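You operate a simulated robot arm through the tools that you are given. There is no shell and no other tool. Be economical: measure what you need, move in short steps, check, and stop when the job is done.

Carry out the task below with a simulated robot arm. There is one attempt and no reset: what you move stays moved.

JOB
Take the gold padlock from the right end of the washer bench and leave it on the shelf under the short bench. Then put the filter cartridge from the right end of the washer bench on the top of the cream bench. Then put the round token on the right end of the washer bench away on the dry end of the steel bench. Then take the tee and put it on the shelf under the short bench. Then take the coupling from the top of the teal bench and leave it on the panel. Then put one of the brass sleeves from the top of the cream bench on top of the yellow lamp there. Then press the white button three times. Then put the bin on the refill bench away on the upper shelf of the left shelving bay. Do these in the order given. Set down upright: filter cartridge, coupling.

It is judged by the outcome, as a careful person would: the job done as asked, and still so three seconds after it is handed in. It fails if anything else is knocked over, pushed out of place, dropped, spilled or broken.

ROBOT AND FRAMES
A 6-joint arm with a fingered hand on a trunk, on a base that drives. Base frame: it is fixed to the floor where the robot stands at the start and does not move with it; the origin is under the middle of the robot, x ahead of it, y to its left, z up; the surface under the hand at the start is at about z = 800. Units: mm, rad, N and s.
With the tool pointing down near the work surface it reaches from about 240 to 500 mm from the robot's upright axis, wherever it stands. Its first joint turns from -2.897 to 2.897 rad. Places, roughly: bin [-6000, 1500, 750]; brass sleeve (4x4x3 cm) [200, 1600, 800]; coupling (4x4x5 cm) [-800, 1500, 800]; dry end of the steel bench [-4300, 5400, 800]; filter cartridge (7x7x11 cm) [200, 400, 800]; lamp (5x5x8 cm) [600, 1100, 800]; padlock [500, 500, 750]; panel (11x15x1 cm) [-3900, 3100, 800]; round token (5x5x3 cm) [500, 500, 800]; shelf under the short bench [-3800, -1600, 400]; tee (14x8x5 cm) [-200, 300, 800]; top of the cream bench [600, 1300, 800]; upper shelf of the left shelving bay [-7300, -1700, 1300]; white button [-4500, 1400, 900]. Payload 2.3 kg.
The tool frame sits at the grasp point between the pads (the TCP): z along the fingers, y along the line on which they close. The tips reach 22 mm beyond it. Largest opening 112 mm; the body of the gripper starts 60 mm behind the TCP. The gripper is a hand of 3 fingers: y runs from the thumb to the fingers, the wrist lies at [0, 0, -218] in the tool frame, and closing takes about 1.5 s.
Orientation is that of the tool frame in the base frame, as a unit quaternion [x, y, z, w]. With the fingers straight down and closing along the base's y, the tool's x points along the base's -x, its y along +y and its z along -z.

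CONTROLS
- The arm moves only by the tool jog_arm. Its argument "increments" is a list of rows, each a list of 2 entries, a list of its own where there are three numbers: the turn, a rotation vector about the base's x, y, z in units of 6 degrees (1.0 is 6 degrees), then the shift along the base's x, y, z in units of 30 mm (1.0 is 30 mm). In form: [[[rx, ry, rz], [tx, ty, tz]], ...]. A call has 1 to 10 rows; each row shifts and turns the commanded pose from where the row before left it. "gripper" is the closure, from 0 (fully open) to 1 (shut), set as the call begins (left out, the last holds). A call with a number of a shift or a turn outside -1 to 1 is refused whole. Each row takes 0.2 s and may step no farther than 50 mm and 0.15 rad from the row before; otherwise, or with a gripper value out of range, the whole call is refused. Where a pose cannot be reached the arm comes as near as it can. A force on the tool above 40 N (or 10 N above the force at the start of the call, whichever is more), or a blocked arm, ends the call early, and 0.2 s more pass. The fingers move at their own pace (about 72 mm/s each) and stop on an object; they squeeze with about 30 N. The grip force told is the motor's: it shows also when the fingers shut on nothing. Time passes only in rows, and 0.2 s behind the last, so rows that do not move let the fingers close. It gives the time, the measured TCP pose, the force on the tool (base axes), the opening and the grip force at its end, in the units of the frame above (readings bear some noise), with the torque about the TCP (base axes, N m) and any sound that the robot's microphone picked up.
- Cameras (640 x 400 px; columns grow to the right, rows downward): "scene" is now at [-19.6, 181.3, 1549.4]; the picture's right is [0.72, -0.69, 0.00], its down [-0.63, -0.66, -0.40] and it looks along [0.27, 0.29, -0.92] (base axes); focal length 262 px, centre (320, 200). "wrist" rides on the gripper at [66, 3, -80] in the tool frame; the picture's right is [-0.05, 1.00, 0.00], its down [-0.77, -0.04, -0.64] and it looks along [-0.64, -0.03, 0.77] (tool axes); focal length 275 px, centre (320, 200). There is no depth. A picture from a camera that has moved, and an enlarged one, comes with that camera's place and axes in the base frame and with its lens.
- camera(camera): a new picture of that camera. No time passes.
- slide_trunk(by): slides the trunk up (or, below 0, down) by that many mm; the arm and the scene camera ride with it, the base frame stays. It gives what a move gives, with no picture.
- base_move(legs): drives the robot by 1 to 6 legs, each [ahead, left, turn to the left] in mm, mm and rad, along the robot's own axes; the way and the turn of a leg run together, so that a leg with both is an arc; at most 1500 mm and 3.142 rad a leg. The arm and the cameras ride along, it lands a little off, and it stops where it bumps. It gives what a move gives.
- move_fingers(finger1, finger2, thumb_bend): sets how far each is bent, from 0 (flat) to 1 (curled in); at 0.3 the hand is open as for a grip, at 0.7 the pads meet at the TCP. One left out holds its place. A second passes; each finger stops where it meets its share of the squeeze, and holds until it gets a number again. A gripper value or a shape takes the hand back. It gives what a move gives, with no picture; readings hold the bend of each and the force on the fingers (four entries, about 0 where the hand has none), thumb and palm.
- preshape(shape): the hand has 3 fingers and takes this shape, open, in about a second: jaw (thumb against the fingers, like two jaws); tri (thumb and two fingers); tip (a fingertip pinch); poke (one finger out to press); point (the index stretched); flat (the hand flat); cup (the hand cupped); fist (a fist). The gripper value then closes the fingers along that shape, each until it touches; the sizes above hold for jaw. It gives what a move gives, with no picture.
- turn_head(pan, tilt): turns the head with the scene camera to pan (to the left, within 2.705 rad either way) and tilt (down, from -0.506 to 1.204), counted from straight ahead of the robot. It gives what a move gives.
- enlarge(camera, box): a new picture of the part [left, top, right, bottom] of that camera's present view, enlarged. No time passes.
- job_done(): hands the job in; it is judged then, once.

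Go step by step. Nothing tells you exact positions but the pictures and the camera data: compare them with the known pose of the tool, close in by small moves and look again before you grip or let go. The budget is 217 turns and 198 pictures, counting those below and the enlarged ones. Unless the task says otherwise, let go and move clear before handing in, and close with one line.

The tools are called as a command line: name --argument value ..., lists and objects as JSON in quotes. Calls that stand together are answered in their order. jog_arm: Moves the arm, as the interface text tells. Its arguments: {"type":"object","properties":{"increments":{"type":"array","items":{"type":"array"}},"gripper":{"type":"number"}},"required":["increments"]} The other tools are called the same way: slide_trunk (by) slides the trunk up or down; preshape (shape) gives the hand a shape; move_fingers (finger1, finger2, thumb_bend) moves the fingers one by one; base_move (legs) drives the base; turn_head (pan, tilt) turns the head that bears the scene camera; camera (camera) takes a picture; enlarge (camera, box) takes an enlarged picture of a part of a camera's view; job_done () hands the job in.

At the start:

```text
clock: 0.0
tool_pos: [78.0, 313.6, 1083.2]
tcp_rot: [0.0, 1.0, 0.0, 0.001]
ft_force: [1.0, -0.1, 1.0]
ft_torque: [0.02, 0.03, -0.01]
width: 111.9
finger_force: 0.1
shape: jaw
bend: [0.3, 0.3, 0.3]
finger forces: [0.0, 0.0, 0.0, 0.1, 0.0, 0.0]
trunk travel left (down, up): [-500.0, 90.0]
robot x, y, heading: [-1.0, 1.4, 0.007]
head pan, tilt: [0.806, 1.164]
```

scene: 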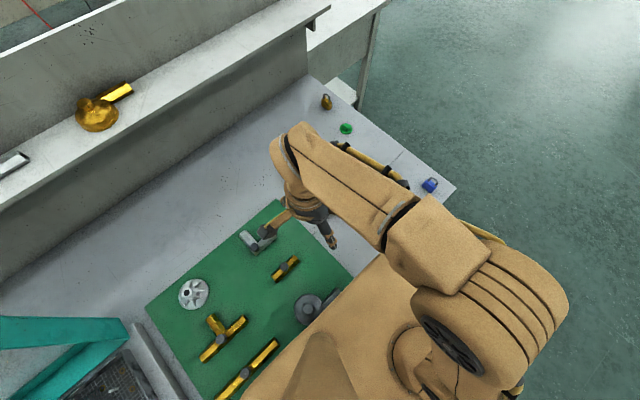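
wrist: 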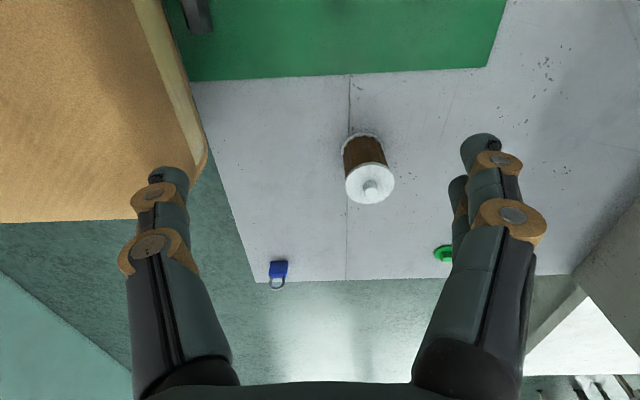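

I see the washer bench to the robot's left with small items at its right end. I'll look closer to identify the gold padlock and the token before moving.

enlarge --camera "scene" --box '[280, 70, 460, 200]'

turn_head --pan 0.8 --tilt 0.5

camera --camera "scene"

```text
3.08 times, centred on (370, 135) of scene
camera zoom: at [-19.6, 181.3, 1549.4], right [0.72, -0.69, 0.0], down [-0.63, -0.66, -0.4], along [0.27, 0.29, -0.92], focal length 806 px, centre (166, 400)
```

zoom: 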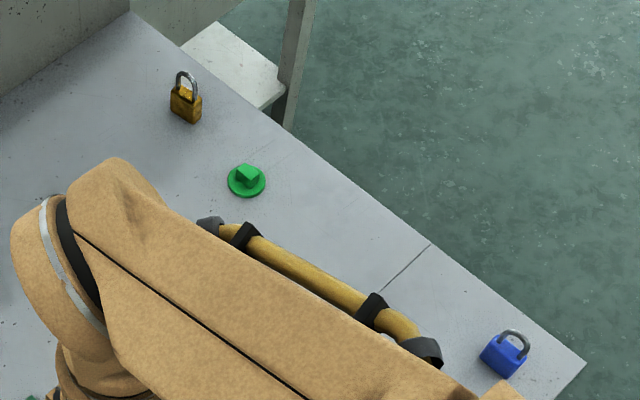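

```text
clock: 1.0
tool_pos: [77.2, 313.4, 1083.5]
tcp_rot: [0.0, 1.0, 0.0, 0.0]
ft_force: [0.2, -0.6, -0.1]
ft_torque: [0.01, 0.0, -0.02]
width: 112.0
finger_force: 0.1
shape: jaw
bend: [0.3, 0.3, 0.3]
finger forces: [0.0, 0.0, 0.0, 0.0, 0.0, 0.0]
trunk travel left (down, up): [-500.0, 90.0]
robot x, y, heading: [-0.7, -5.1, 0.002]
head pan, tilt: [0.799, 0.499]
```

```text
194 pictures are left
camera scene: at [3.3, 204.3, 1601.0], right [0.72, -0.7, 0.0], down [-0.33, -0.34, -0.88], along [0.61, 0.63, -0.48], focal length 262 px, centre (320, 200)
```

scene: 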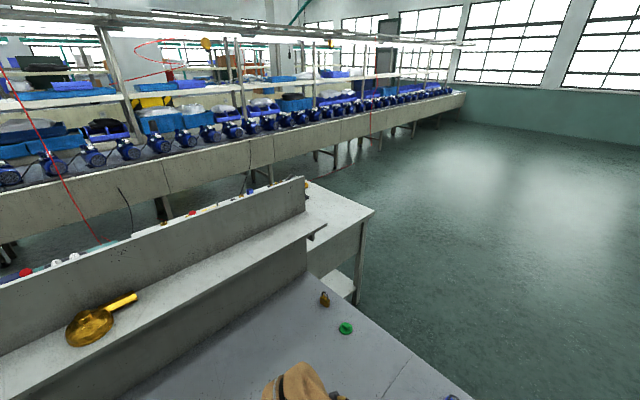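

The gold padlock stands near (475, 668), the green round token near (454, 552), and the filter near (207, 365). I'll drive round to the right end of the bench, facing the cream bench.

base_move --legs '[[830, 0, 0], [0, 0, 1.571], [560, 0, 0]]'

turn_head --pan 1.3 --tilt 0.9

camera --camera "scene"

camera --camera "wrist"

```text
clock: 3.6
tool_pos: [342.9, 300.2, 1082.5]
tcp_rot: [-0.087, 0.996, -0.001, -0.001]
ft_force: [-0.9, -0.4, -0.8]
ft_torque: [0.01, 0.01, -0.02]
width: 111.9
finger_force: 0.1
shape: jaw
bend: [0.3, 0.3, 0.3]
finger forces: [0.0, 0.0, 0.0, 0.0, 0.0, 0.1]
trunk travel left (down, up): [-500.0, 90.0]
robot x, y, heading: [315.2, -22.1, 0.174]
head pan, tilt: [0.799, 0.499]
stopped in leg 1: the robot was blocked; the commanded pose is now the measured one
```

```text
clock: 4.6
tool_pos: [340.4, 301.1, 1083.4]
tcp_rot: [-0.088, 0.996, 0.0, 0.001]
ft_force: [0.7, -0.9, 0.6]
ft_torque: [-0.01, -0.01, -0.03]
width: 111.9
finger_force: 0.0
shape: jaw
bend: [0.3, 0.3, 0.3]
finger forces: [0.0, 0.1, 0.0, 0.0, 0.1, 0.0]
trunk travel left (down, up): [-500.0, 90.0]
robot x, y, heading: [321.3, -25.0, 0.173]
head pan, tilt: [1.3, 0.901]
```

```text
193 pictures are left
camera scene: at [242.9, 179.9, 1567.2], right [1.0, -0.1, 0.0], down [-0.08, -0.78, -0.62], along [0.06, 0.62, -0.78], focal length 262 px, centre (320, 200)
```

scene: 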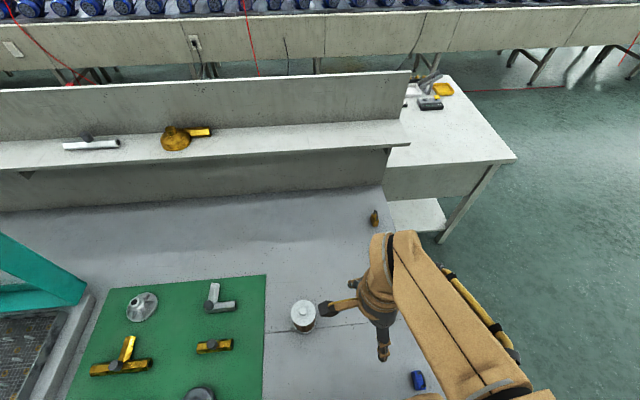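

```text
192 pictures are left
camera wrist: at [274.3, 293.5, 1164.2], right [-0.13, 0.99, 0.0], down [0.77, 0.1, 0.64], along [0.63, 0.08, -0.77], focal length 275 px, centre (320, 200)
```

wrist: 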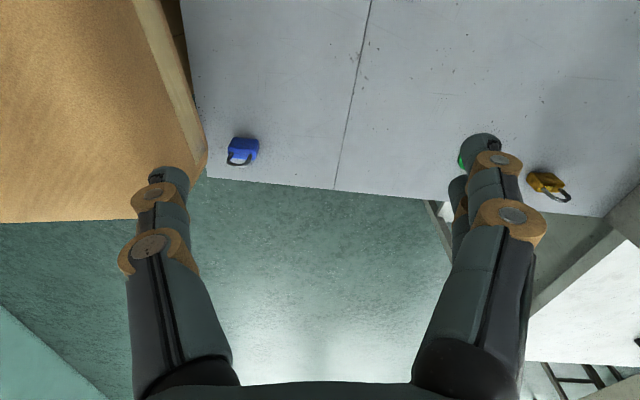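

The base was stopped about 315 mm on, so something blocks it. I'll look ahead and to the right.

turn_head --pan -0.3 --tilt 0.9

camera --camera "scene"

turn_head --pan -1.5 --tilt 0.6

camera --camera "scene"

```text
clock: 6.2
tool_pos: [341.3, 302.0, 1083.8]
tcp_rot: [-0.087, 0.996, 0.0, 0.001]
ft_force: [0.7, 0.0, -0.5]
ft_torque: [-0.02, -0.02, 0.02]
width: 111.8
finger_force: 0.1
shape: jaw
bend: [0.3, 0.3, 0.3]
finger forces: [0.1, 0.0, 0.0, 0.0, 0.0, 0.0]
trunk travel left (down, up): [-500.0, 90.0]
robot x, y, heading: [318.2, -20.6, 0.173]
head pan, tilt: [-0.3, 0.901]
```

```text
191 pictures are left
camera scene: at [310.5, 95.4, 1567.2], right [-0.12, -0.99, 0.0], down [-0.78, 0.1, -0.62], along [0.62, -0.08, -0.78], focal length 262 px, centre (320, 200)
```

scene: 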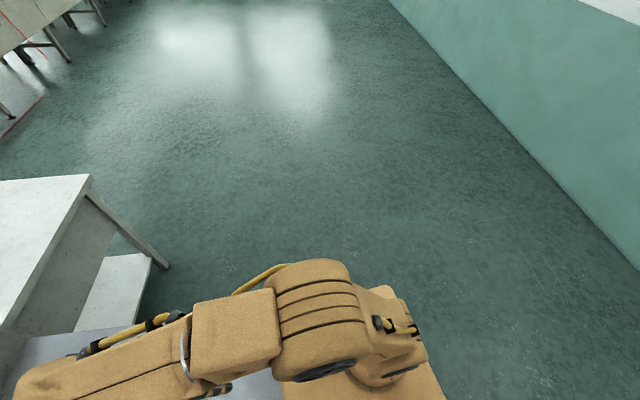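

```text
clock: 7.6
tool_pos: [340.5, 301.4, 1084.0]
tcp_rot: [-0.087, 0.996, 0.0, 0.0]
ft_force: [-0.9, -0.3, -0.2]
ft_torque: [0.01, 0.03, 0.03]
width: 111.8
finger_force: 0.0
shape: jaw
bend: [0.3, 0.3, 0.3]
finger forces: [0.0, 0.1, 0.1, 0.1, 0.0, 0.1]
trunk travel left (down, up): [-500.0, 90.0]
robot x, y, heading: [319.5, -20.7, 0.172]
head pan, tilt: [-1.499, 0.6]
```

```text
190 pictures are left
camera scene: at [257.2, 19.1, 1592.0], right [-0.97, -0.24, 0.0], down [-0.14, 0.55, -0.83], along [0.2, -0.8, -0.56], focal length 262 px, centre (320, 200)
```

scene: 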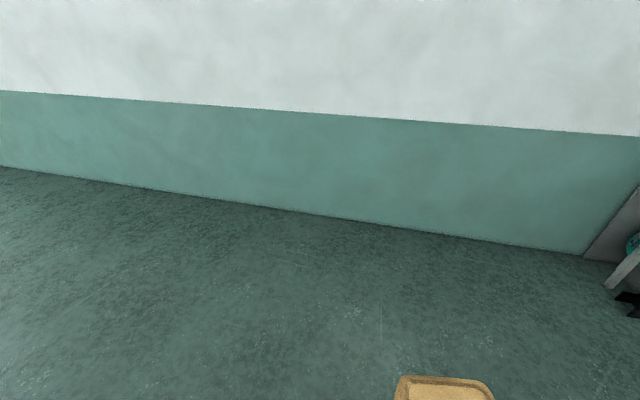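

Nothing is in front on the floor; the base must have caught the bench leg on its left front corner. I'll back off, slide right, and go round with more room.

base_move --legs '[[-80, 0, 0], [0, -350, 0], [0, 0, -0.172], [630, 0, 0], [0, 0, 1.571], [930, 0, 0]]'

turn_head --pan 1.3 --tilt 0.9

camera --camera "scene"

camera --camera "wrist"

```text
clock: 22.7
tool_pos: [585.8, 614.0, 1083.9]
tcp_rot: [0.716, -0.698, 0.0, -0.001]
ft_force: [0.2, -0.3, -0.7]
ft_torque: [0.0, -0.02, 0.0]
width: 111.7
finger_force: 0.0
shape: jaw
bend: [0.3, 0.3, 0.3]
finger forces: [0.0, 0.0, 0.0, 0.0, 0.0, 0.1]
trunk travel left (down, up): [-500.0, 90.0]
robot x, y, heading: [903.9, 544.0, 1.597]
head pan, tilt: [-1.499, 0.6]
```

```text
clock: 25.2
tool_pos: [584.6, 615.8, 1083.5]
tcp_rot: [0.717, -0.698, 0.0, -0.001]
ft_force: [0.4, 0.1, -0.2]
ft_torque: [0.0, -0.02, -0.03]
width: 112.0
finger_force: 0.0
shape: jaw
bend: [0.3, 0.3, 0.3]
finger forces: [0.0, 0.0, 0.0, 0.1, 0.0, 0.1]
trunk travel left (down, up): [-500.0, 90.0]
robot x, y, heading: [900.1, 546.0, 1.598]
head pan, tilt: [1.3, 0.901]
```

```text
189 pictures are left
camera scene: at [688.5, 498.3, 1567.2], right [0.24, 0.97, 0.0], down [0.76, -0.19, -0.62], along [-0.6, 0.15, -0.78], focal length 262 px, centre (320, 200)
```

scene: 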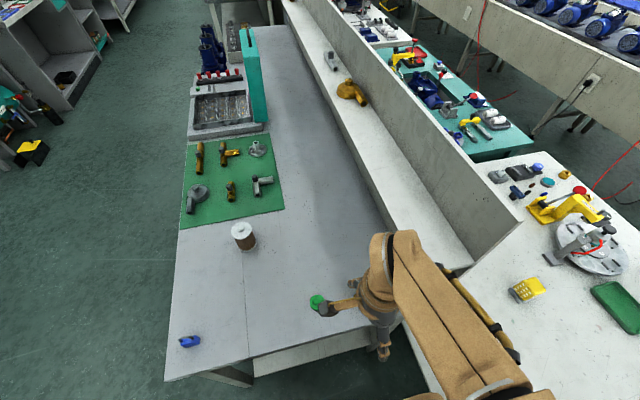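

```text
188 pictures are left
camera wrist: at [582.7, 549.7, 1164.2], right [-1.0, 0.02, 0.0], down [0.02, 0.77, 0.64], along [0.01, 0.64, -0.77], focal length 275 px, centre (320, 200)
```

wrist: 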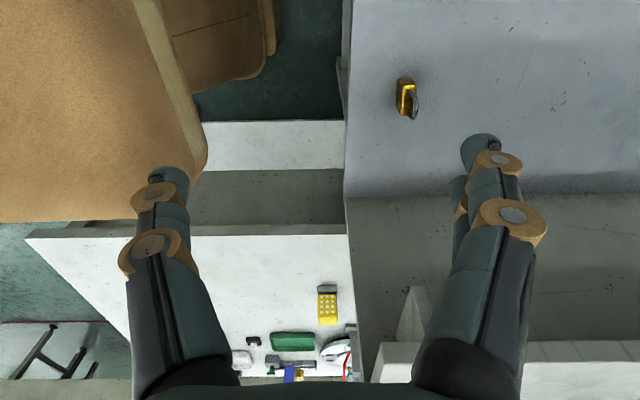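

The padlock sits near (481, 671). I'll look at it more closely to choose the grip direction.

enlarge --camera "wrist" --box '[360, 60, 460, 140]'

```text
5.00 times, centred on (410, 100) of wrist
camera zoom: at [582.7, 549.7, 1164.2], right [-1.0, 0.02, 0.0], down [0.02, 0.77, 0.64], along [0.01, 0.64, -0.77], focal length 1376 px, centre (-130, 700)
```

zoom: 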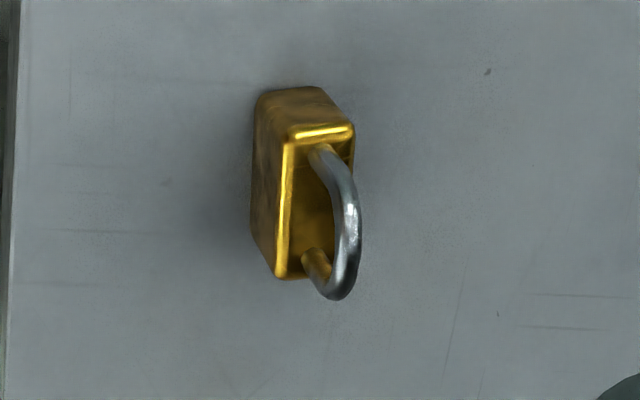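

The padlock is 16 mm thick along x and about 35 mm wide along y. Since it must go under a bench, I'll turn the hand so it leans forward at 45° and grips across its width.

jog_arm --increments '[[[0, 0, -1], [0, 0, 0]], [[0, 0, -1], [0, 0, 0]], [[0, 0, -1], [0, 0, 0]], [[0, 0, -1], [0, 0, 0]], [[0, 0, -1], [0, 0, 0]], [[0, 0, -1], [0, 0, 0]], [[0, 0, -1], [0, 0, 0]], [[0, 0, -1], [0, 0, 0]], [[0, 0, -1], [0, 0, 0]], [[0, 0, -1], [0, 0, 0]]]'

jog_arm --increments '[[[0, 0, -1], [0, 0, 0]], [[0, 0, -1], [0, 0, 0]], [[0, 0, -1], [0, 0, 0]], [[0, 0, -1], [0, 0, 0]], [[0, 0, -0.75], [0, 0, 0]], [[0, 1, 0], [0, 0, 0]], [[0, 1, 0], [0, 0, 0]], [[0, 1, 0], [0, 0, 0]], [[0, 1, 0], [0, 0, 0]], [[0, 0, 0], [0, 0, 0]]]'

```text
clock: 27.4
tool_pos: [585.6, 615.4, 1082.9]
tcp_rot: [-0.271, 0.962, 0.0, 0.0]
ft_force: [-0.1, -0.2, -0.6]
ft_torque: [0.0, 0.0, 0.0]
width: 111.8
finger_force: 0.1
shape: jaw
bend: [0.3, 0.3, 0.3]
finger forces: [0.0, 0.1, 0.0, 0.0, 0.0, 0.0]
trunk travel left (down, up): [-500.0, 90.0]
robot x, y, heading: [901.6, 543.1, 1.601]
head pan, tilt: [1.3, 0.901]
```

```text
clock: 29.6
tool_pos: [585.3, 615.4, 1083.5]
tcp_rot: [-0.026, 0.978, 0.005, -0.208]
ft_force: [-0.4, -0.9, 0.2]
ft_torque: [-0.04, 0.03, 0.0]
width: 111.7
finger_force: 0.1
shape: jaw
bend: [0.3, 0.3, 0.3]
finger forces: [0.0, 0.1, 0.0, 0.0, 0.0, 0.1]
trunk travel left (down, up): [-500.0, 90.0]
robot x, y, heading: [903.9, 543.7, 1.599]
head pan, tilt: [1.3, 0.901]
```

Rotation works. I'll tilt further and approach above the padlock.

jog_arm --increments '[[[0, 1, 0], [-0.5, 0.3, -0.7]], [[0, 1, 0], [-0.5, 0.3, -0.7]], [[0, 1, 0], [-0.5, 0.3, -0.7]], [[0, 0.5, 0], [-0.5, 0.3, -0.7]], [[0, 0, 0.5], [-0.5, 0.3, -0.7]], [[0, 0, 0], [-0.5, 0.3, -0.7]], [[0, 0, 0], [-0.5, 0.2, -0.7]], [[0, 0, 0], [0, 0, -0.7]], [[0, 0, 0], [0, 0, 0]]]'

camera --camera "wrist"

```text
clock: 31.6
tool_pos: [484.8, 671.8, 921.4]
tcp_rot: [-0.048, 0.923, 0.001, -0.382]
ft_force: [0.0, 0.3, 0.4]
ft_torque: [-0.01, 0.01, -0.01]
width: 112.2
finger_force: 0.0
shape: jaw
bend: [0.3, 0.3, 0.3]
finger forces: [0.0, 0.0, 0.0, 0.1, 0.0, 0.1]
out of reach, approached as far as the arm can: row 2, 3
trunk travel left (down, up): [-500.0, 90.0]
robot x, y, heading: [902.5, 545.2, 1.598]
head pan, tilt: [1.3, 0.901]
```

```text
186 pictures are left
camera wrist: at [494.0, 673.1, 1025.0], right [-0.06, 1.0, 0.0], down [0.99, 0.06, -0.1], along [-0.1, 0.0, -1.0], focal length 275 px, centre (320, 200)
```

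wrist: 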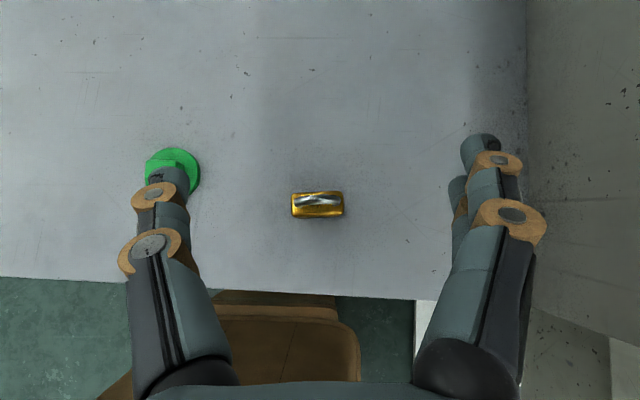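

The padlock lies right under the grasp point at about (478, 671). Going down and closing.

jog_arm --increments '[[[0, 0, 0], [-0.23, 0, -1]], [[0, 0, 0], [0, 0, -1]], [[0, 0, 0], [0, 0, -0.7]], [[0, 0, 0], [0, 0, -0.5]], [[0, 0, 0], [0, 0, 0]]]'

camera --camera "wrist"

```text
clock: 32.8
tool_pos: [477.3, 670.0, 824.9]
tcp_rot: [-0.049, 0.922, -0.001, -0.383]
ft_force: [0.0, 0.1, 1.3]
ft_torque: [0.02, -0.01, 0.0]
width: 111.8
finger_force: 0.1
shape: jaw
bend: [0.3, 0.3, 0.3]
finger forces: [0.0, 0.0, 0.0, 0.0, 0.0, 0.0]
trunk travel left (down, up): [-500.0, 90.0]
robot x, y, heading: [901.5, 546.7, 1.596]
head pan, tilt: [1.3, 0.901]
```

```text
185 pictures are left
camera wrist: at [486.6, 671.6, 929.2], right [-0.06, 1.0, 0.0], down [0.99, 0.06, -0.1], along [-0.1, 0.0, -1.0], focal length 275 px, centre (320, 200)
```

wrist: 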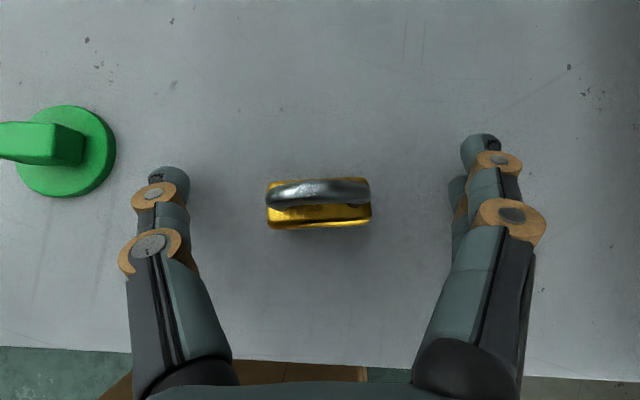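

Well centred; closing the fingers.

jog_arm --gripper 1 --increments '[[[0, 0, 0], [0, 0, 0]], [[0, 0, 0], [0, 0, 0]], [[0, 0, 0], [0, 0, 0]], [[0, 0, 0], [0, 0, 0]], [[0, 0, 0], [0, 0, 0]], [[0, 0, 0], [0, 0, 0]], [[0, 0, 0], [0, 0, 0]], [[0, 0, 0], [0, 0, 0]], [[0, 0, 0], [0, 0, 0.5]], [[0, 0, 0], [0, 0, 1]]]'

camera --camera "wrist"

```text
clock: 35.0
tool_pos: [475.8, 671.0, 870.1]
tcp_rot: [-0.048, 0.923, 0.0, -0.382]
ft_force: [0.5, 0.4, -0.2]
ft_torque: [-0.02, -0.02, 0.02]
width: 0.1
finger_force: 30.0
shape: jaw
bend: [0.68, 0.73, 0.77]
finger forces: [0.0, 0.0, 0.0, 0.0, 0.0, 0.0]
trunk travel left (down, up): [-500.0, 90.0]
robot x, y, heading: [902.2, 545.0, 1.593]
head pan, tilt: [1.3, 0.901]
```

```text
184 pictures are left
camera wrist: at [485.0, 672.5, 975.1], right [-0.06, 1.0, 0.0], down [0.99, 0.06, -0.1], along [-0.1, 0.0, -1.0], focal length 275 px, centre (320, 200)
```

wrist: 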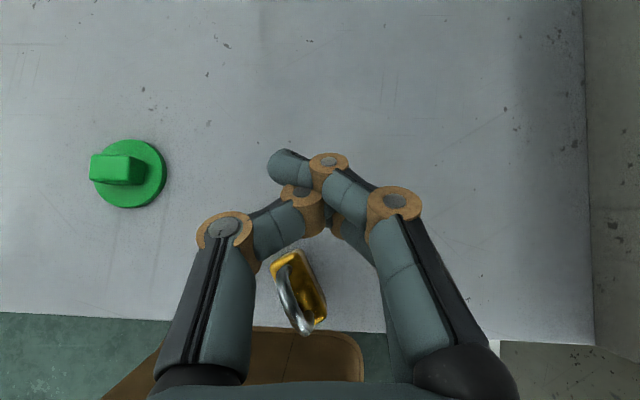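

The padlock slipped back out of the pads and turned, still standing near the bench edge. I'll raise, open, and look.

jog_arm --increments '[[[0, 0, 0], [0, 0, 1]], [[0, 0, 0], [0, 0, 1]], [[0, 0, 0], [0, 0, 0.3]]]'

jog_arm --gripper 0 --increments '[[[0, 0, 0], [0.5, 0, 0]], [[0, 0, 0], [0, 0, 0]], [[0, 0, 0], [0, 0, 0]], [[0, 0, 0], [0, 0, 0]], [[0, 0, 0], [0, 0, 0]], [[0, 0, 0], [0, 0, 0]], [[0, 0, 0], [0, 0, 0]]]'

enlarge --camera "wrist" --box '[260, 200, 360, 280]'

camera --camera "wrist"

```text
clock: 35.8
tool_pos: [475.8, 672.2, 938.3]
tcp_rot: [-0.049, 0.923, 0.0, -0.382]
ft_force: [0.0, -0.2, 0.0]
ft_torque: [0.0, 0.0, 0.0]
width: 0.0
finger_force: 30.1
shape: jaw
bend: [0.68, 0.73, 0.77]
finger forces: [0.0, 0.0, 0.0, 0.1, 0.1, 0.1]
trunk travel left (down, up): [-500.0, 90.0]
robot x, y, heading: [903.4, 544.9, 1.6]
head pan, tilt: [1.3, 0.901]
```

```text
clock: 37.4
tool_pos: [490.0, 671.8, 937.6]
tcp_rot: [-0.048, 0.923, 0.0, -0.383]
ft_force: [-0.4, 0.4, 0.7]
ft_torque: [-0.02, 0.03, 0.05]
width: 112.0
finger_force: 0.1
shape: jaw
bend: [0.3, 0.3, 0.3]
finger forces: [0.0, 0.0, 0.0, 0.0, 0.0, 0.0]
trunk travel left (down, up): [-500.0, 90.0]
robot x, y, heading: [899.7, 547.0, 1.598]
head pan, tilt: [1.3, 0.901]
```

```text
5.00 times, centred on (310, 240) of wrist
camera zoom: at [498.2, 672.6, 1041.8], right [-0.06, 1.0, 0.0], down [0.99, 0.06, -0.1], along [-0.1, 0.0, -1.0], focal length 1376 px, centre (370, 0)
```

zoom: 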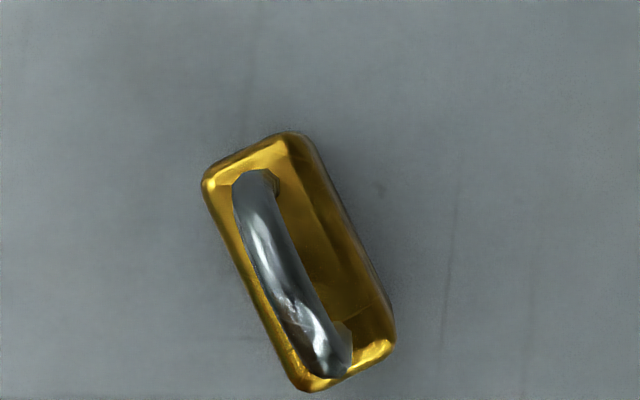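

```text
182 pictures are left
camera wrist: at [498.2, 672.6, 1041.8], right [-0.06, 1.0, 0.0], down [0.99, 0.06, -0.1], along [-0.1, 0.0, -1.0], focal length 275 px, centre (320, 200)
```

wrist: 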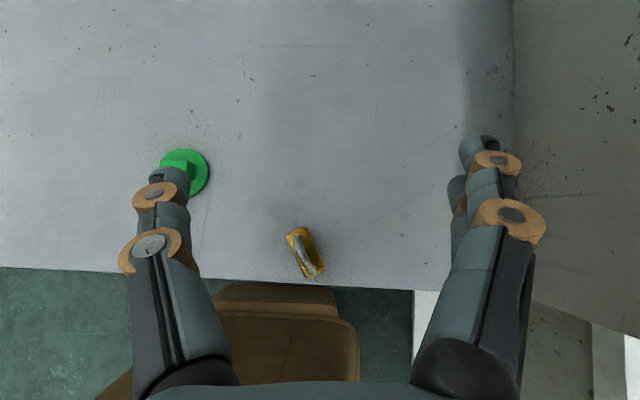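

The padlock now stands near (517, 664), its long side turned about 29° from x. I'll align the fingers with its flat faces and set the grasp deeper.

jog_arm --increments '[[[0, 0, 1], [0.12, -0.12, 0]], [[0, 0, 1], [0.12, -0.12, 0]], [[0, 0, 1], [0.12, -0.12, 0]], [[0, 0, 0.9], [0.11, -0.14, 0]], [[0, 0, 0], [0, 0, -1]], [[0, 0, 0], [0, 0, 0]]]'

camera --camera "wrist"

```text
clock: 38.8
tool_pos: [505.4, 655.8, 908.3]
tcp_rot: [-0.234, 0.893, -0.078, -0.375]
ft_force: [0.6, -0.6, 0.6]
ft_torque: [0.01, 0.0, -0.02]
width: 112.0
finger_force: 0.0
shape: jaw
bend: [0.3, 0.3, 0.3]
finger forces: [0.1, 0.0, 0.0, 0.1, 0.0, 0.1]
trunk travel left (down, up): [-500.0, 90.0]
robot x, y, heading: [898.8, 544.8, 1.598]
head pan, tilt: [1.3, 0.901]
```

```text
181 pictures are left
camera wrist: at [513.8, 660.8, 1012.3], right [-0.45, 0.89, 0.0], down [0.89, 0.45, -0.1], along [-0.09, -0.04, -1.0], focal length 275 px, centre (320, 200)
```

wrist: 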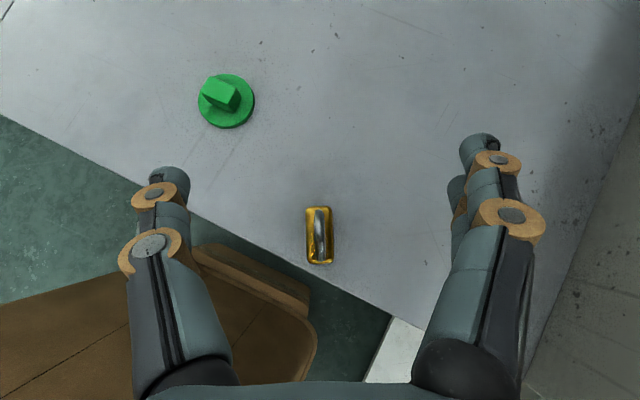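

Aligned well. Descending and closing.

jog_arm --increments '[[[0, 0, 0], [0, 0, -1]], [[0, 0, 0], [0, 0, -1]], [[0, 0, 0], [0, 0, -0.7]], [[0, 0, 0], [0, 0, -0.1]]]'

jog_arm --gripper 1 --increments '[[[0, 0, 0], [0, 0, 0]], [[0, 0, 0], [0, 0, 0]], [[0, 0, 0], [0, 0, 0]], [[0, 0, 0], [0, 0, 0]], [[0, 0, 0], [0, 0, 0]], [[0, 0, 0], [0, 0, 0]], [[0, 0, 0], [0, 0, 0]], [[0, 0, 0], [0, 0, 0]]]'

camera --camera "wrist"

```text
clock: 39.8
tool_pos: [506.3, 655.2, 824.1]
tcp_rot: [-0.235, 0.894, -0.078, -0.374]
ft_force: [0.6, 0.1, -0.2]
ft_torque: [-0.03, 0.03, 0.04]
width: 112.0
finger_force: 0.1
shape: jaw
bend: [0.3, 0.3, 0.3]
finger forces: [0.0, 0.1, 0.0, 0.0, 0.0, 0.0]
trunk travel left (down, up): [-500.0, 90.0]
robot x, y, heading: [900.7, 548.2, 1.593]
head pan, tilt: [1.3, 0.901]
```

```text
clock: 41.6
tool_pos: [505.3, 655.6, 824.6]
tcp_rot: [-0.234, 0.894, -0.077, -0.374]
ft_force: [-0.6, 0.1, 0.2]
ft_torque: [-0.01, -0.05, -0.01]
width: 0.0
finger_force: 30.0
shape: jaw
bend: [0.68, 0.74, 0.75]
finger forces: [0.1, 0.0, 0.0, 0.1, 0.1, 0.0]
trunk travel left (down, up): [-500.0, 90.0]
robot x, y, heading: [900.8, 548.3, 1.596]
head pan, tilt: [1.3, 0.901]
```

```text
180 pictures are left
camera wrist: at [513.5, 659.9, 928.2], right [-0.45, 0.89, 0.0], down [0.89, 0.45, -0.1], along [-0.09, -0.04, -1.0], focal length 275 px, centre (320, 200)
```

wrist: 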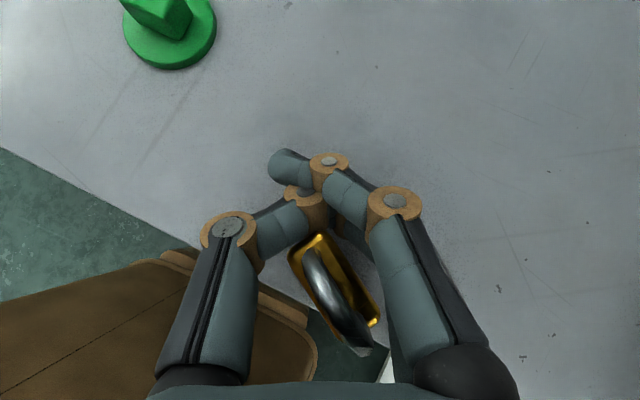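

The jaw shape tents over narrow things and squeezes them out. I'll open gently, raise, and try the fingertip-pinch shape.

jog_arm --gripper 0 --increments '[[[0, 0, 0], [0, 0, 0]], [[0, 0, 0], [0, 0, 0]], [[0, 0, 0], [0, 0, 0]], [[0, 0, 0], [0, 0, 0]], [[0, 0, 0], [0, 0, 0]], [[0, 0, 0], [0, 0, 0]], [[0, 0, 0], [0, 0, 0]], [[0, 0, 0], [0, 0, 1]], [[0, 0, 0], [0, 0, 1]], [[0, 0, 0], [0, 0, 1]]]'

preshape --shape "tip"

camera --camera "wrist"

```text
clock: 43.8
tool_pos: [505.8, 655.3, 914.4]
tcp_rot: [-0.234, 0.893, -0.078, -0.375]
ft_force: [0.0, -0.3, -0.1]
ft_torque: [0.02, -0.01, -0.04]
width: 111.8
finger_force: 0.2
shape: jaw
bend: [0.3, 0.3, 0.3]
finger forces: [0.0, 0.1, 0.0, 0.0, 0.1, 0.0]
trunk travel left (down, up): [-500.0, 90.0]
robot x, y, heading: [901.6, 547.9, 1.595]
head pan, tilt: [1.3, 0.901]
```

```text
clock: 44.7
tool_pos: [505.3, 655.0, 914.7]
tcp_rot: [-0.234, 0.894, -0.077, -0.374]
ft_force: [-0.4, 0.2, 0.4]
ft_torque: [0.03, 0.01, -0.03]
width: 112.0
finger_force: 0.1
shape: tip
bend: [0.3, 0.3, 0.3]
finger forces: [0.1, 0.0, 0.1, 0.0, 0.1, 0.1]
trunk travel left (down, up): [-500.0, 90.0]
robot x, y, heading: [902.8, 540.3, 1.595]
head pan, tilt: [1.3, 0.901]
```

```text
179 pictures are left
camera wrist: at [513.3, 660.1, 1018.8], right [-0.45, 0.89, 0.0], down [0.89, 0.45, -0.1], along [-0.09, -0.04, -1.0], focal length 275 px, centre (320, 200)
```

wrist: 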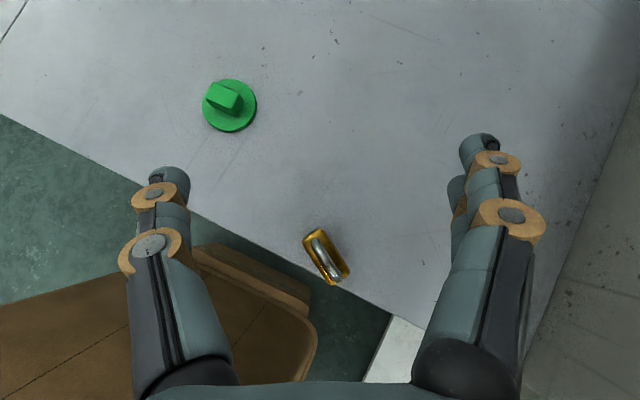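

The padlock is still standing. I'll close in the air to see how this shape meets.

jog_arm --gripper 1 --increments '[[[0, 0, 0], [0, 0, 1]], [[0, 0, 0], [0, 0, 0]], [[0, 0, 0], [0, 0, 0]], [[0, 0, 0], [0, 0, 0]], [[0, 0, 0], [0, 0, 0]], [[0, 0, 0], [0, 0, 0]], [[0, 0, 0], [0, 0, 0]], [[0, 0, 0], [0, 0, 0]]]'

camera --camera "wrist"

jog_arm --gripper 0.7 --increments '[[[0, 0, 0], [0, 0, 0]], [[0, 0, 0], [0, 0, 0]], [[0, 0, 0], [0, 0, 0]], [[0, 0, 0], [0, 0, 0]], [[0, 0, 0], [0, 0, 0]]]'

camera --camera "wrist"

```text
clock: 46.5
tool_pos: [506.8, 654.5, 943.5]
tcp_rot: [-0.234, 0.894, -0.077, -0.375]
ft_force: [-0.4, -0.4, -0.1]
ft_torque: [-0.01, 0.02, 0.04]
width: 0.1
finger_force: 29.8
shape: tip
bend: [0.68, 0.68, 0.76]
finger forces: [0.1, 0.1, 0.0, 0.0, 0.0, 0.0]
trunk travel left (down, up): [-500.0, 90.0]
robot x, y, heading: [901.9, 547.6, 1.595]
head pan, tilt: [1.3, 0.901]
```

```text
178 pictures are left
camera wrist: at [514.6, 660.1, 1047.1], right [-0.45, 0.89, 0.0], down [0.89, 0.45, -0.1], along [-0.09, -0.04, -1.0], focal length 275 px, centre (320, 200)
```

wrist: 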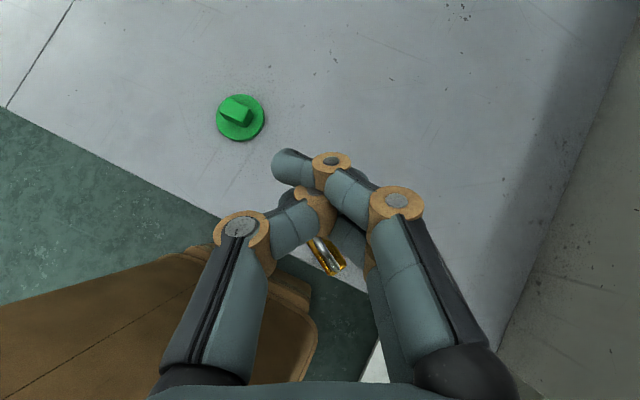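

```text
clock: 47.7
tool_pos: [506.4, 654.7, 942.4]
tcp_rot: [-0.235, 0.894, -0.078, -0.374]
ft_force: [-0.5, -0.1, -0.6]
ft_torque: [0.0, 0.02, 0.02]
width: 33.0
finger_force: 0.0
shape: tip
bend: [0.74, 0.74, 0.7]
finger forces: [0.1, 0.0, 0.0, 0.1, 0.0, 0.0]
trunk travel left (down, up): [-500.0, 90.0]
robot x, y, heading: [902.4, 541.0, 1.599]
head pan, tilt: [1.3, 0.901]
```

```text
177 pictures are left
camera wrist: at [514.6, 660.1, 1047.1], right [-0.45, 0.89, 0.0], down [0.89, 0.45, -0.1], along [-0.09, -0.04, -1.0], focal length 275 px, centre (320, 200)
```

wrist: 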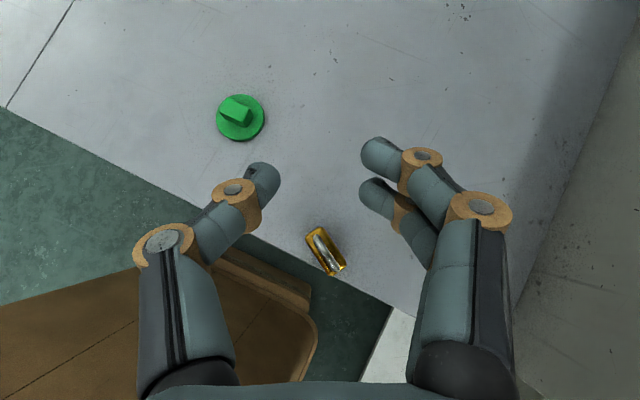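

The pinch happens at the fingertips, beyond the TCP. I'll bring the hand nearer to vertical (about 21° lean), so nothing is squeezed toward the edge, open it and look again.

jog_arm --gripper 0 --increments '[[[0.45, -0.89, 0], [0, 0, 0]], [[0.45, -0.89, 0], [0, 0, 0]], [[0.45, -0.89, 0], [0, 0, 0]], [[0.45, -0.89, 0], [0.2, 0, 0]], [[0, 0, 0], [0.5, 0.5, 0]], [[0, 0, 0], [0, 0, 0]], [[0, 0, 0], [0, 0, 0]]]'

camera --camera "wrist"

enlarge --camera "wrist" --box '[280, 130, 380, 210]'

```text
clock: 49.3
tool_pos: [561.8, 666.9, 913.6]
tcp_rot: [-0.25, 0.951, -0.035, -0.179]
ft_force: [0.9, -0.4, -0.2]
ft_torque: [-0.04, -0.03, -0.02]
width: 111.8
finger_force: 0.1
shape: tip
bend: [0.3, 0.3, 0.3]
finger forces: [0.0, 0.1, 0.0, 0.1, 0.0, 0.0]
out of reach, approached as far as the arm can: row 3, 4
trunk travel left (down, up): [-500.0, 90.0]
robot x, y, heading: [901.7, 548.6, 1.596]
head pan, tilt: [1.3, 0.901]
```

```text
176 pictures are left
camera wrist: at [530.8, 653.4, 1012.9], right [-0.45, 0.89, 0.0], down [0.85, 0.43, 0.32], along [0.28, 0.15, -0.95], focal length 275 px, centre (320, 200)
```

wrist: 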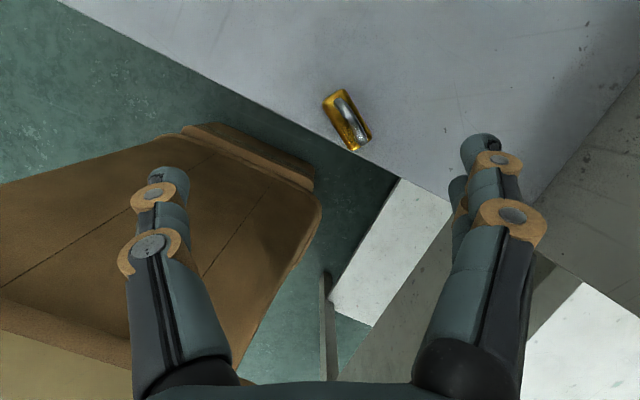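

```text
5.00 times, centred on (330, 170) of wrist
camera zoom: at [530.8, 653.4, 1012.9], right [-0.45, 0.89, 0.0], down [0.85, 0.43, 0.32], along [0.28, 0.15, -0.95], focal length 1376 px, centre (270, 350)
```

zoom: 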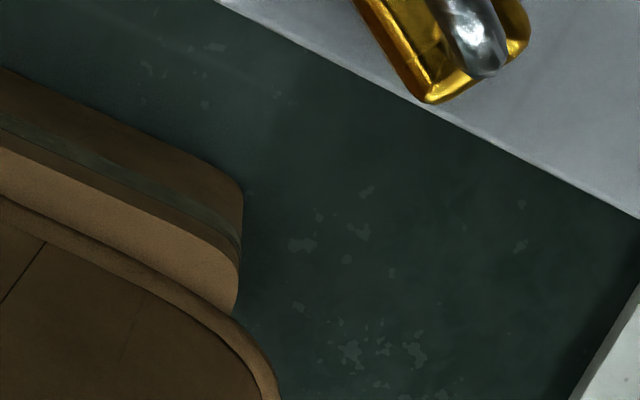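

The padlock stands right at the bench edge near (529, 673), turned about 57°. I'll turn the hand so it closes on the thin faces with the wrist leaning slightly inward over the bench.

jog_arm --increments '[[[0, 0, 1], [-0.2, 0, 0]], [[0, 0, 1], [-0.2, 0, 0]], [[0, 0, 1], [-0.2, 0, 0]], [[0, 0, 1], [-0.2, 0, 0]], [[0, 0, 1], [-0.2, 0, 0]], [[0.84, -0.54, 0], [0, 0, 0]], [[0.84, -0.54, 0], [0, 0, 0]], [[0.84, -0.54, 0], [0, 0, 0]], [[0.84, -0.54, 0], [0, 0, 0]], [[0.84, -0.54, 0], [0, 0, 0]]]'

camera --camera "wrist"

```text
clock: 51.5
tool_pos: [602.4, 680.2, 862.6]
tcp_rot: [-0.501, 0.861, 0.012, -0.082]
ft_force: [-0.4, -0.3, 0.2]
ft_torque: [0.01, 0.02, 0.02]
width: 111.8
finger_force: 0.0
shape: tip
bend: [0.3, 0.3, 0.3]
finger forces: [0.1, 0.0, 0.1, 0.0, 0.0, 0.0]
out of reach, approached as far as the arm can: row 6, 7, 8, 9, 10
trunk travel left (down, up): [-500.0, 90.0]
robot x, y, heading: [901.4, 542.4, 1.591]
head pan, tilt: [1.3, 0.901]
```

```text
174 pictures are left
camera wrist: at [578.8, 630.1, 949.9], right [-0.84, 0.54, 0.1], down [0.5, 0.69, 0.52], along [0.21, 0.49, -0.85], focal length 275 px, centre (320, 200)
```

wrist: 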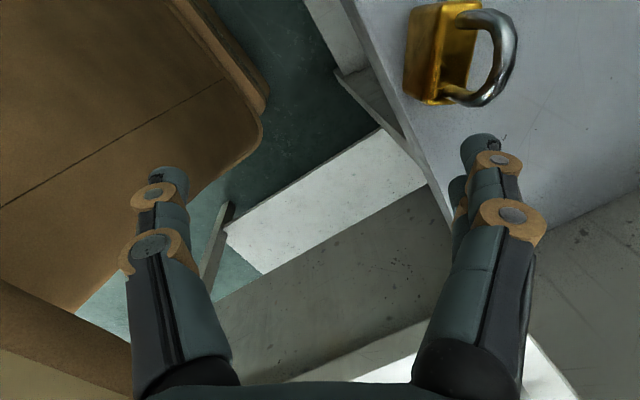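

The arm lagged its commanded place and swung outward near the bench corner. I'll send a small raising step with no turning to see where it settles.

jog_arm --increments '[[[0, 0, 0], [0, 0, 0.2]], [[0, 0, 0], [0, 0, 0]], [[0, 0, 0], [0, 0, 0]], [[0, 0, 0], [0, 0, 0]]]'

turn_head --pan 1.0 --tilt 0.7

camera --camera "scene"

```text
clock: 52.5
tool_pos: [633.7, 703.1, 856.4]
tcp_rot: [-0.501, 0.864, 0.008, -0.045]
ft_force: [0.6, -0.2, 0.7]
ft_torque: [-0.02, 0.0, 0.04]
width: 111.8
finger_force: 0.0
shape: tip
bend: [0.3, 0.3, 0.3]
finger forces: [0.0, 0.0, 0.0, 0.1, 0.0, 0.0]
out of reach, approached as far as the arm can: row 1
trunk travel left (down, up): [-500.0, 90.0]
robot x, y, heading: [902.6, 545.0, 1.595]
head pan, tilt: [1.3, 0.901]
```

```text
clock: 53.3
tool_pos: [635.5, 704.9, 856.3]
tcp_rot: [-0.502, 0.864, 0.008, -0.046]
ft_force: [-0.2, -0.5, -0.4]
ft_torque: [-0.02, 0.01, 0.0]
width: 111.6
finger_force: 0.1
shape: tip
bend: [0.3, 0.3, 0.3]
finger forces: [0.0, 0.0, 0.0, 0.0, 0.0, 0.1]
trunk travel left (down, up): [-500.0, 90.0]
robot x, y, heading: [900.7, 544.5, 1.596]
head pan, tilt: [1.0, 0.7]
```

```text
173 pictures are left
camera scene: at [689.0, 524.0, 1583.3], right [0.52, 0.86, 0.0], down [0.55, -0.33, -0.76], along [-0.65, 0.4, -0.64], focal length 262 px, centre (320, 200)
```

scene: 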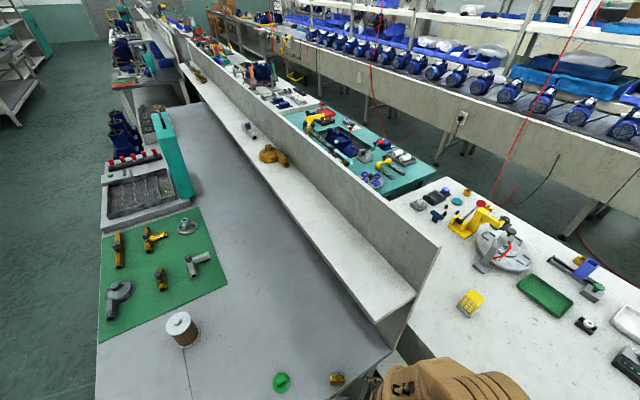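

The arm has settled at (635, 705, 856), clear of everything. I'll raise it straight up to see whether it follows now.

jog_arm --increments '[[[0, 0, 0], [0, -0.5, 0.5]], [[0, 0, 0], [0, -0.5, 0.5]], [[0, 0, 0], [0, -0.5, 1]], [[0, 0, 0], [0, 0, 0]]]'

```text
clock: 54.3
tool_pos: [654.7, 682.9, 899.2]
tcp_rot: [-0.501, 0.864, 0.009, -0.051]
ft_force: [0.7, -0.4, -0.7]
ft_torque: [0.0, 0.01, 0.0]
width: 111.9
finger_force: 0.0
shape: tip
bend: [0.3, 0.3, 0.3]
finger forces: [0.0, 0.0, 0.0, 0.2, 0.0, 0.1]
out of reach, approached as far as the arm can: row 2, 3
trunk travel left (down, up): [-500.0, 90.0]
robot x, y, heading: [903.7, 545.4, 1.594]
head pan, tilt: [1.0, 0.7]
```

The solver seems stuck on a bad branch. I'll retrace: yaw back, lean out again, and raise to the earlier good pose.

jog_arm --increments '[[[0, 0, -1], [0, 0, 0]], [[0, 0, -1], [0, 0, 0]], [[0, 0, -1], [0, 0, 0]], [[0, 0, -1], [0, 0, 0]], [[0, 0, -1], [0, 0, 0]], [[-0.45, 0.89, 0], [0, 0, 0]], [[-0.45, 0.89, 0], [0, 0, 0]], [[-0.45, 0.89, 0], [0, 0, 0]], [[-0.45, 0.89, 0], [0, 0, 0]], [[0, 0, 0], [0, 0, 0]]]'

jog_arm --increments '[[[0, 0, 0], [-0.5, -0.2, 0.5]], [[0, 0, 0], [-0.5, -0.2, 0.5]], [[0, 0, 0], [-0.5, -0.2, 0.5]], [[0, 0, 0], [0, 0, 0]]]'

```text
clock: 55.8
tool_pos: [681.8, 683.7, 885.2]
tcp_rot: [-0.261, 0.963, -0.015, -0.071]
ft_force: [-11.0, -3.2, 1.4]
ft_torque: [0.3, -1.18, -0.01]
width: 112.0
finger_force: 0.2
shape: tip
bend: [0.3, 0.3, 0.3]
finger forces: [0.0, 0.0, 0.0, 0.0, 0.0, 0.1]
out of reach, approached as far as the arm can: row 1, 2, 3, 4, 5, 6, 7
trunk travel left (down, up): [-500.0, 90.0]
robot x, y, heading: [900.4, 542.2, 1.596]
head pan, tilt: [1.0, 0.7]
stopped in row 7: the force on the tool passed its limit at 80 N (the readings are from after the stop); the commanded pose is now the measured one
```

```text
clock: 56.8
tool_pos: [661.3, 663.0, 900.7]
tcp_rot: [-0.261, 0.962, -0.015, -0.073]
ft_force: [0.2, -0.1, 0.5]
ft_torque: [0.0, 0.04, -0.01]
width: 111.8
finger_force: 0.0
shape: tip
bend: [0.3, 0.3, 0.3]
finger forces: [0.0, 0.0, 0.1, 0.0, 0.0, 0.0]
out of reach, approached as far as the arm can: row 1, 2, 3
trunk travel left (down, up): [-500.0, 90.0]
robot x, y, heading: [899.6, 546.3, 1.599]
head pan, tilt: [1.0, 0.7]
```

The hand touched something (most likely the robot itself). Let me view the arm's configuration.

turn_head --pan 0.9 --tilt 1.2

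camera --camera "scene"

camera --camera "wrist"

```text
clock: 57.8
tool_pos: [661.5, 664.6, 900.9]
tcp_rot: [-0.262, 0.962, -0.014, -0.072]
ft_force: [0.3, 0.3, 0.3]
ft_torque: [-0.01, -0.02, -0.03]
width: 112.0
finger_force: 0.1
shape: tip
bend: [0.3, 0.3, 0.3]
finger forces: [0.0, 0.0, 0.1, 0.1, 0.0, 0.0]
trunk travel left (down, up): [-500.0, 90.0]
robot x, y, heading: [903.5, 548.0, 1.593]
head pan, tilt: [0.901, 1.201]
```

```text
172 pictures are left
camera scene: at [717.0, 513.7, 1547.4], right [0.6, 0.8, 0.0], down [0.75, -0.56, -0.36], along [-0.29, 0.22, -0.93], focal length 262 px, centre (320, 200)
```

scene: 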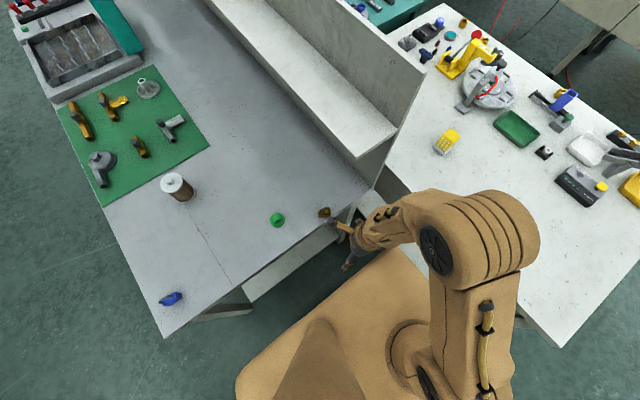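

```text
171 pictures are left
camera wrist: at [612.4, 639.3, 990.2], right [-0.47, 0.89, 0.0], down [0.76, 0.4, 0.52], along [0.45, 0.24, -0.86], focal length 275 px, centre (320, 200)
```

wrist: 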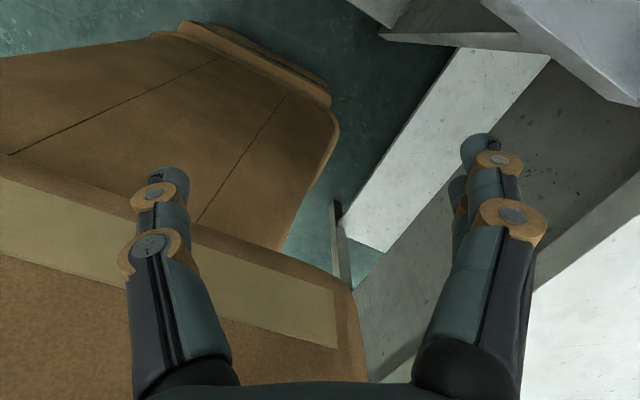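

Now I see: the arm's axis stands about 90 mm ahead of the robot's middle, so I'd run into its inner reach limit. I'll move the tool outward again and set the yaw there.

jog_arm --increments '[[[0, 0, 0], [-0.9, 0, 0]], [[0, 0, 0], [-0.9, 0, 0]], [[0, 0, 0], [-0.9, 0, 0]], [[0, 0, 1], [-0.4, 0.1, 0]], [[0, 0, 1], [0, 0, 0]], [[0, 0, 1], [0, 0, 0]], [[0, 0, 1], [0, 0, 0]], [[0, 0, 1], [0, 0, 0]], [[0.84, -0.54, 0], [0, 0, 0]], [[0, 0, 0], [0, 0, 0]]]'

camera --camera "wrist"

```text
clock: 60.0
tool_pos: [610.3, 658.2, 855.8]
tcp_rot: [-0.503, 0.861, -0.004, -0.074]
ft_force: [0.1, -0.8, -0.8]
ft_torque: [0.01, 0.01, -0.01]
width: 111.8
finger_force: 0.1
shape: tip
bend: [0.3, 0.3, 0.3]
finger forces: [0.0, 0.1, 0.0, 0.1, 0.0, 0.0]
out of reach, approached as far as the arm can: row 1, 2, 3, 4, 9
trunk travel left (down, up): [-500.0, 90.0]
robot x, y, heading: [901.0, 547.1, 1.595]
head pan, tilt: [0.901, 1.201]
```

```text
170 pictures are left
camera wrist: at [585.5, 611.3, 944.4], right [-0.84, 0.53, 0.06], down [0.48, 0.7, 0.53], along [0.24, 0.47, -0.85], focal length 275 px, centre (320, 200)
```

wrist: 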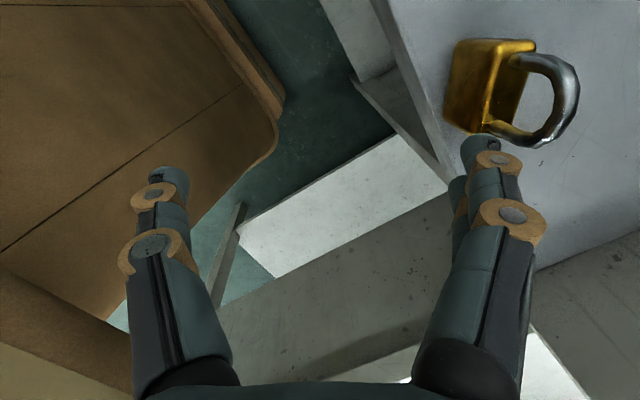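

The wrist seems to have passed through a singular pose when I leaned it. I'll lean out again to 45°, then climb back the way I came.

jog_arm --increments '[[[-0.84, 0.54, 0], [0, 0, 0.3]], [[0, 0, -1], [0, 0, 0.2]], [[0, 0, -1], [0, 0, 0]], [[0, 0, -1], [0, 0, 0]], [[0, 0, -1], [0, 0, 0]], [[0, 0, -1], [0, 0, 0]], [[-0.45, 0.89, 0], [0, 0, 0]], [[-0.45, 0.89, 0], [0, 0, 0]], [[-0.45, 0.89, 0], [0, 0, 0]], [[-0.45, 0.89, 0], [0, 0, 0]]]'

jog_arm --increments '[[[-0.45, 0.89, 0], [0, 0, 0]], [[-0.45, 0.89, 0], [0, 0, 0]], [[0, 0, 0], [0, 0, 0]]]'

```text
clock: 62.2
tool_pos: [630.5, 656.8, 867.4]
tcp_rot: [-0.256, 0.934, -0.058, -0.244]
ft_force: [1.4, -0.3, 0.7]
ft_torque: [0.01, 0.01, 0.02]
width: 111.9
finger_force: 0.0
shape: tip
bend: [0.3, 0.3, 0.3]
finger forces: [0.1, 0.1, 0.1, 0.0, 0.0, 0.1]
out of reach, approached as far as the arm can: row 4, 6, 7
trunk travel left (down, up): [-500.0, 90.0]
robot x, y, heading: [900.1, 546.3, 1.598]
head pan, tilt: [0.901, 1.201]
```

```text
clock: 63.2
tool_pos: [603.3, 648.4, 895.6]
tcp_rot: [-0.303, 0.874, -0.056, -0.375]
ft_force: [-0.1, 0.2, 0.5]
ft_torque: [-0.03, -0.01, -0.05]
width: 112.0
finger_force: 0.0
shape: tip
bend: [0.3, 0.3, 0.3]
finger forces: [0.1, 0.1, 0.1, 0.0, 0.0, 0.0]
trunk travel left (down, up): [-500.0, 90.0]
robot x, y, heading: [901.1, 545.1, 1.597]
head pan, tilt: [0.901, 1.201]
stopped in row 3: the arm was blocked; the commanded pose is now the measured one
```

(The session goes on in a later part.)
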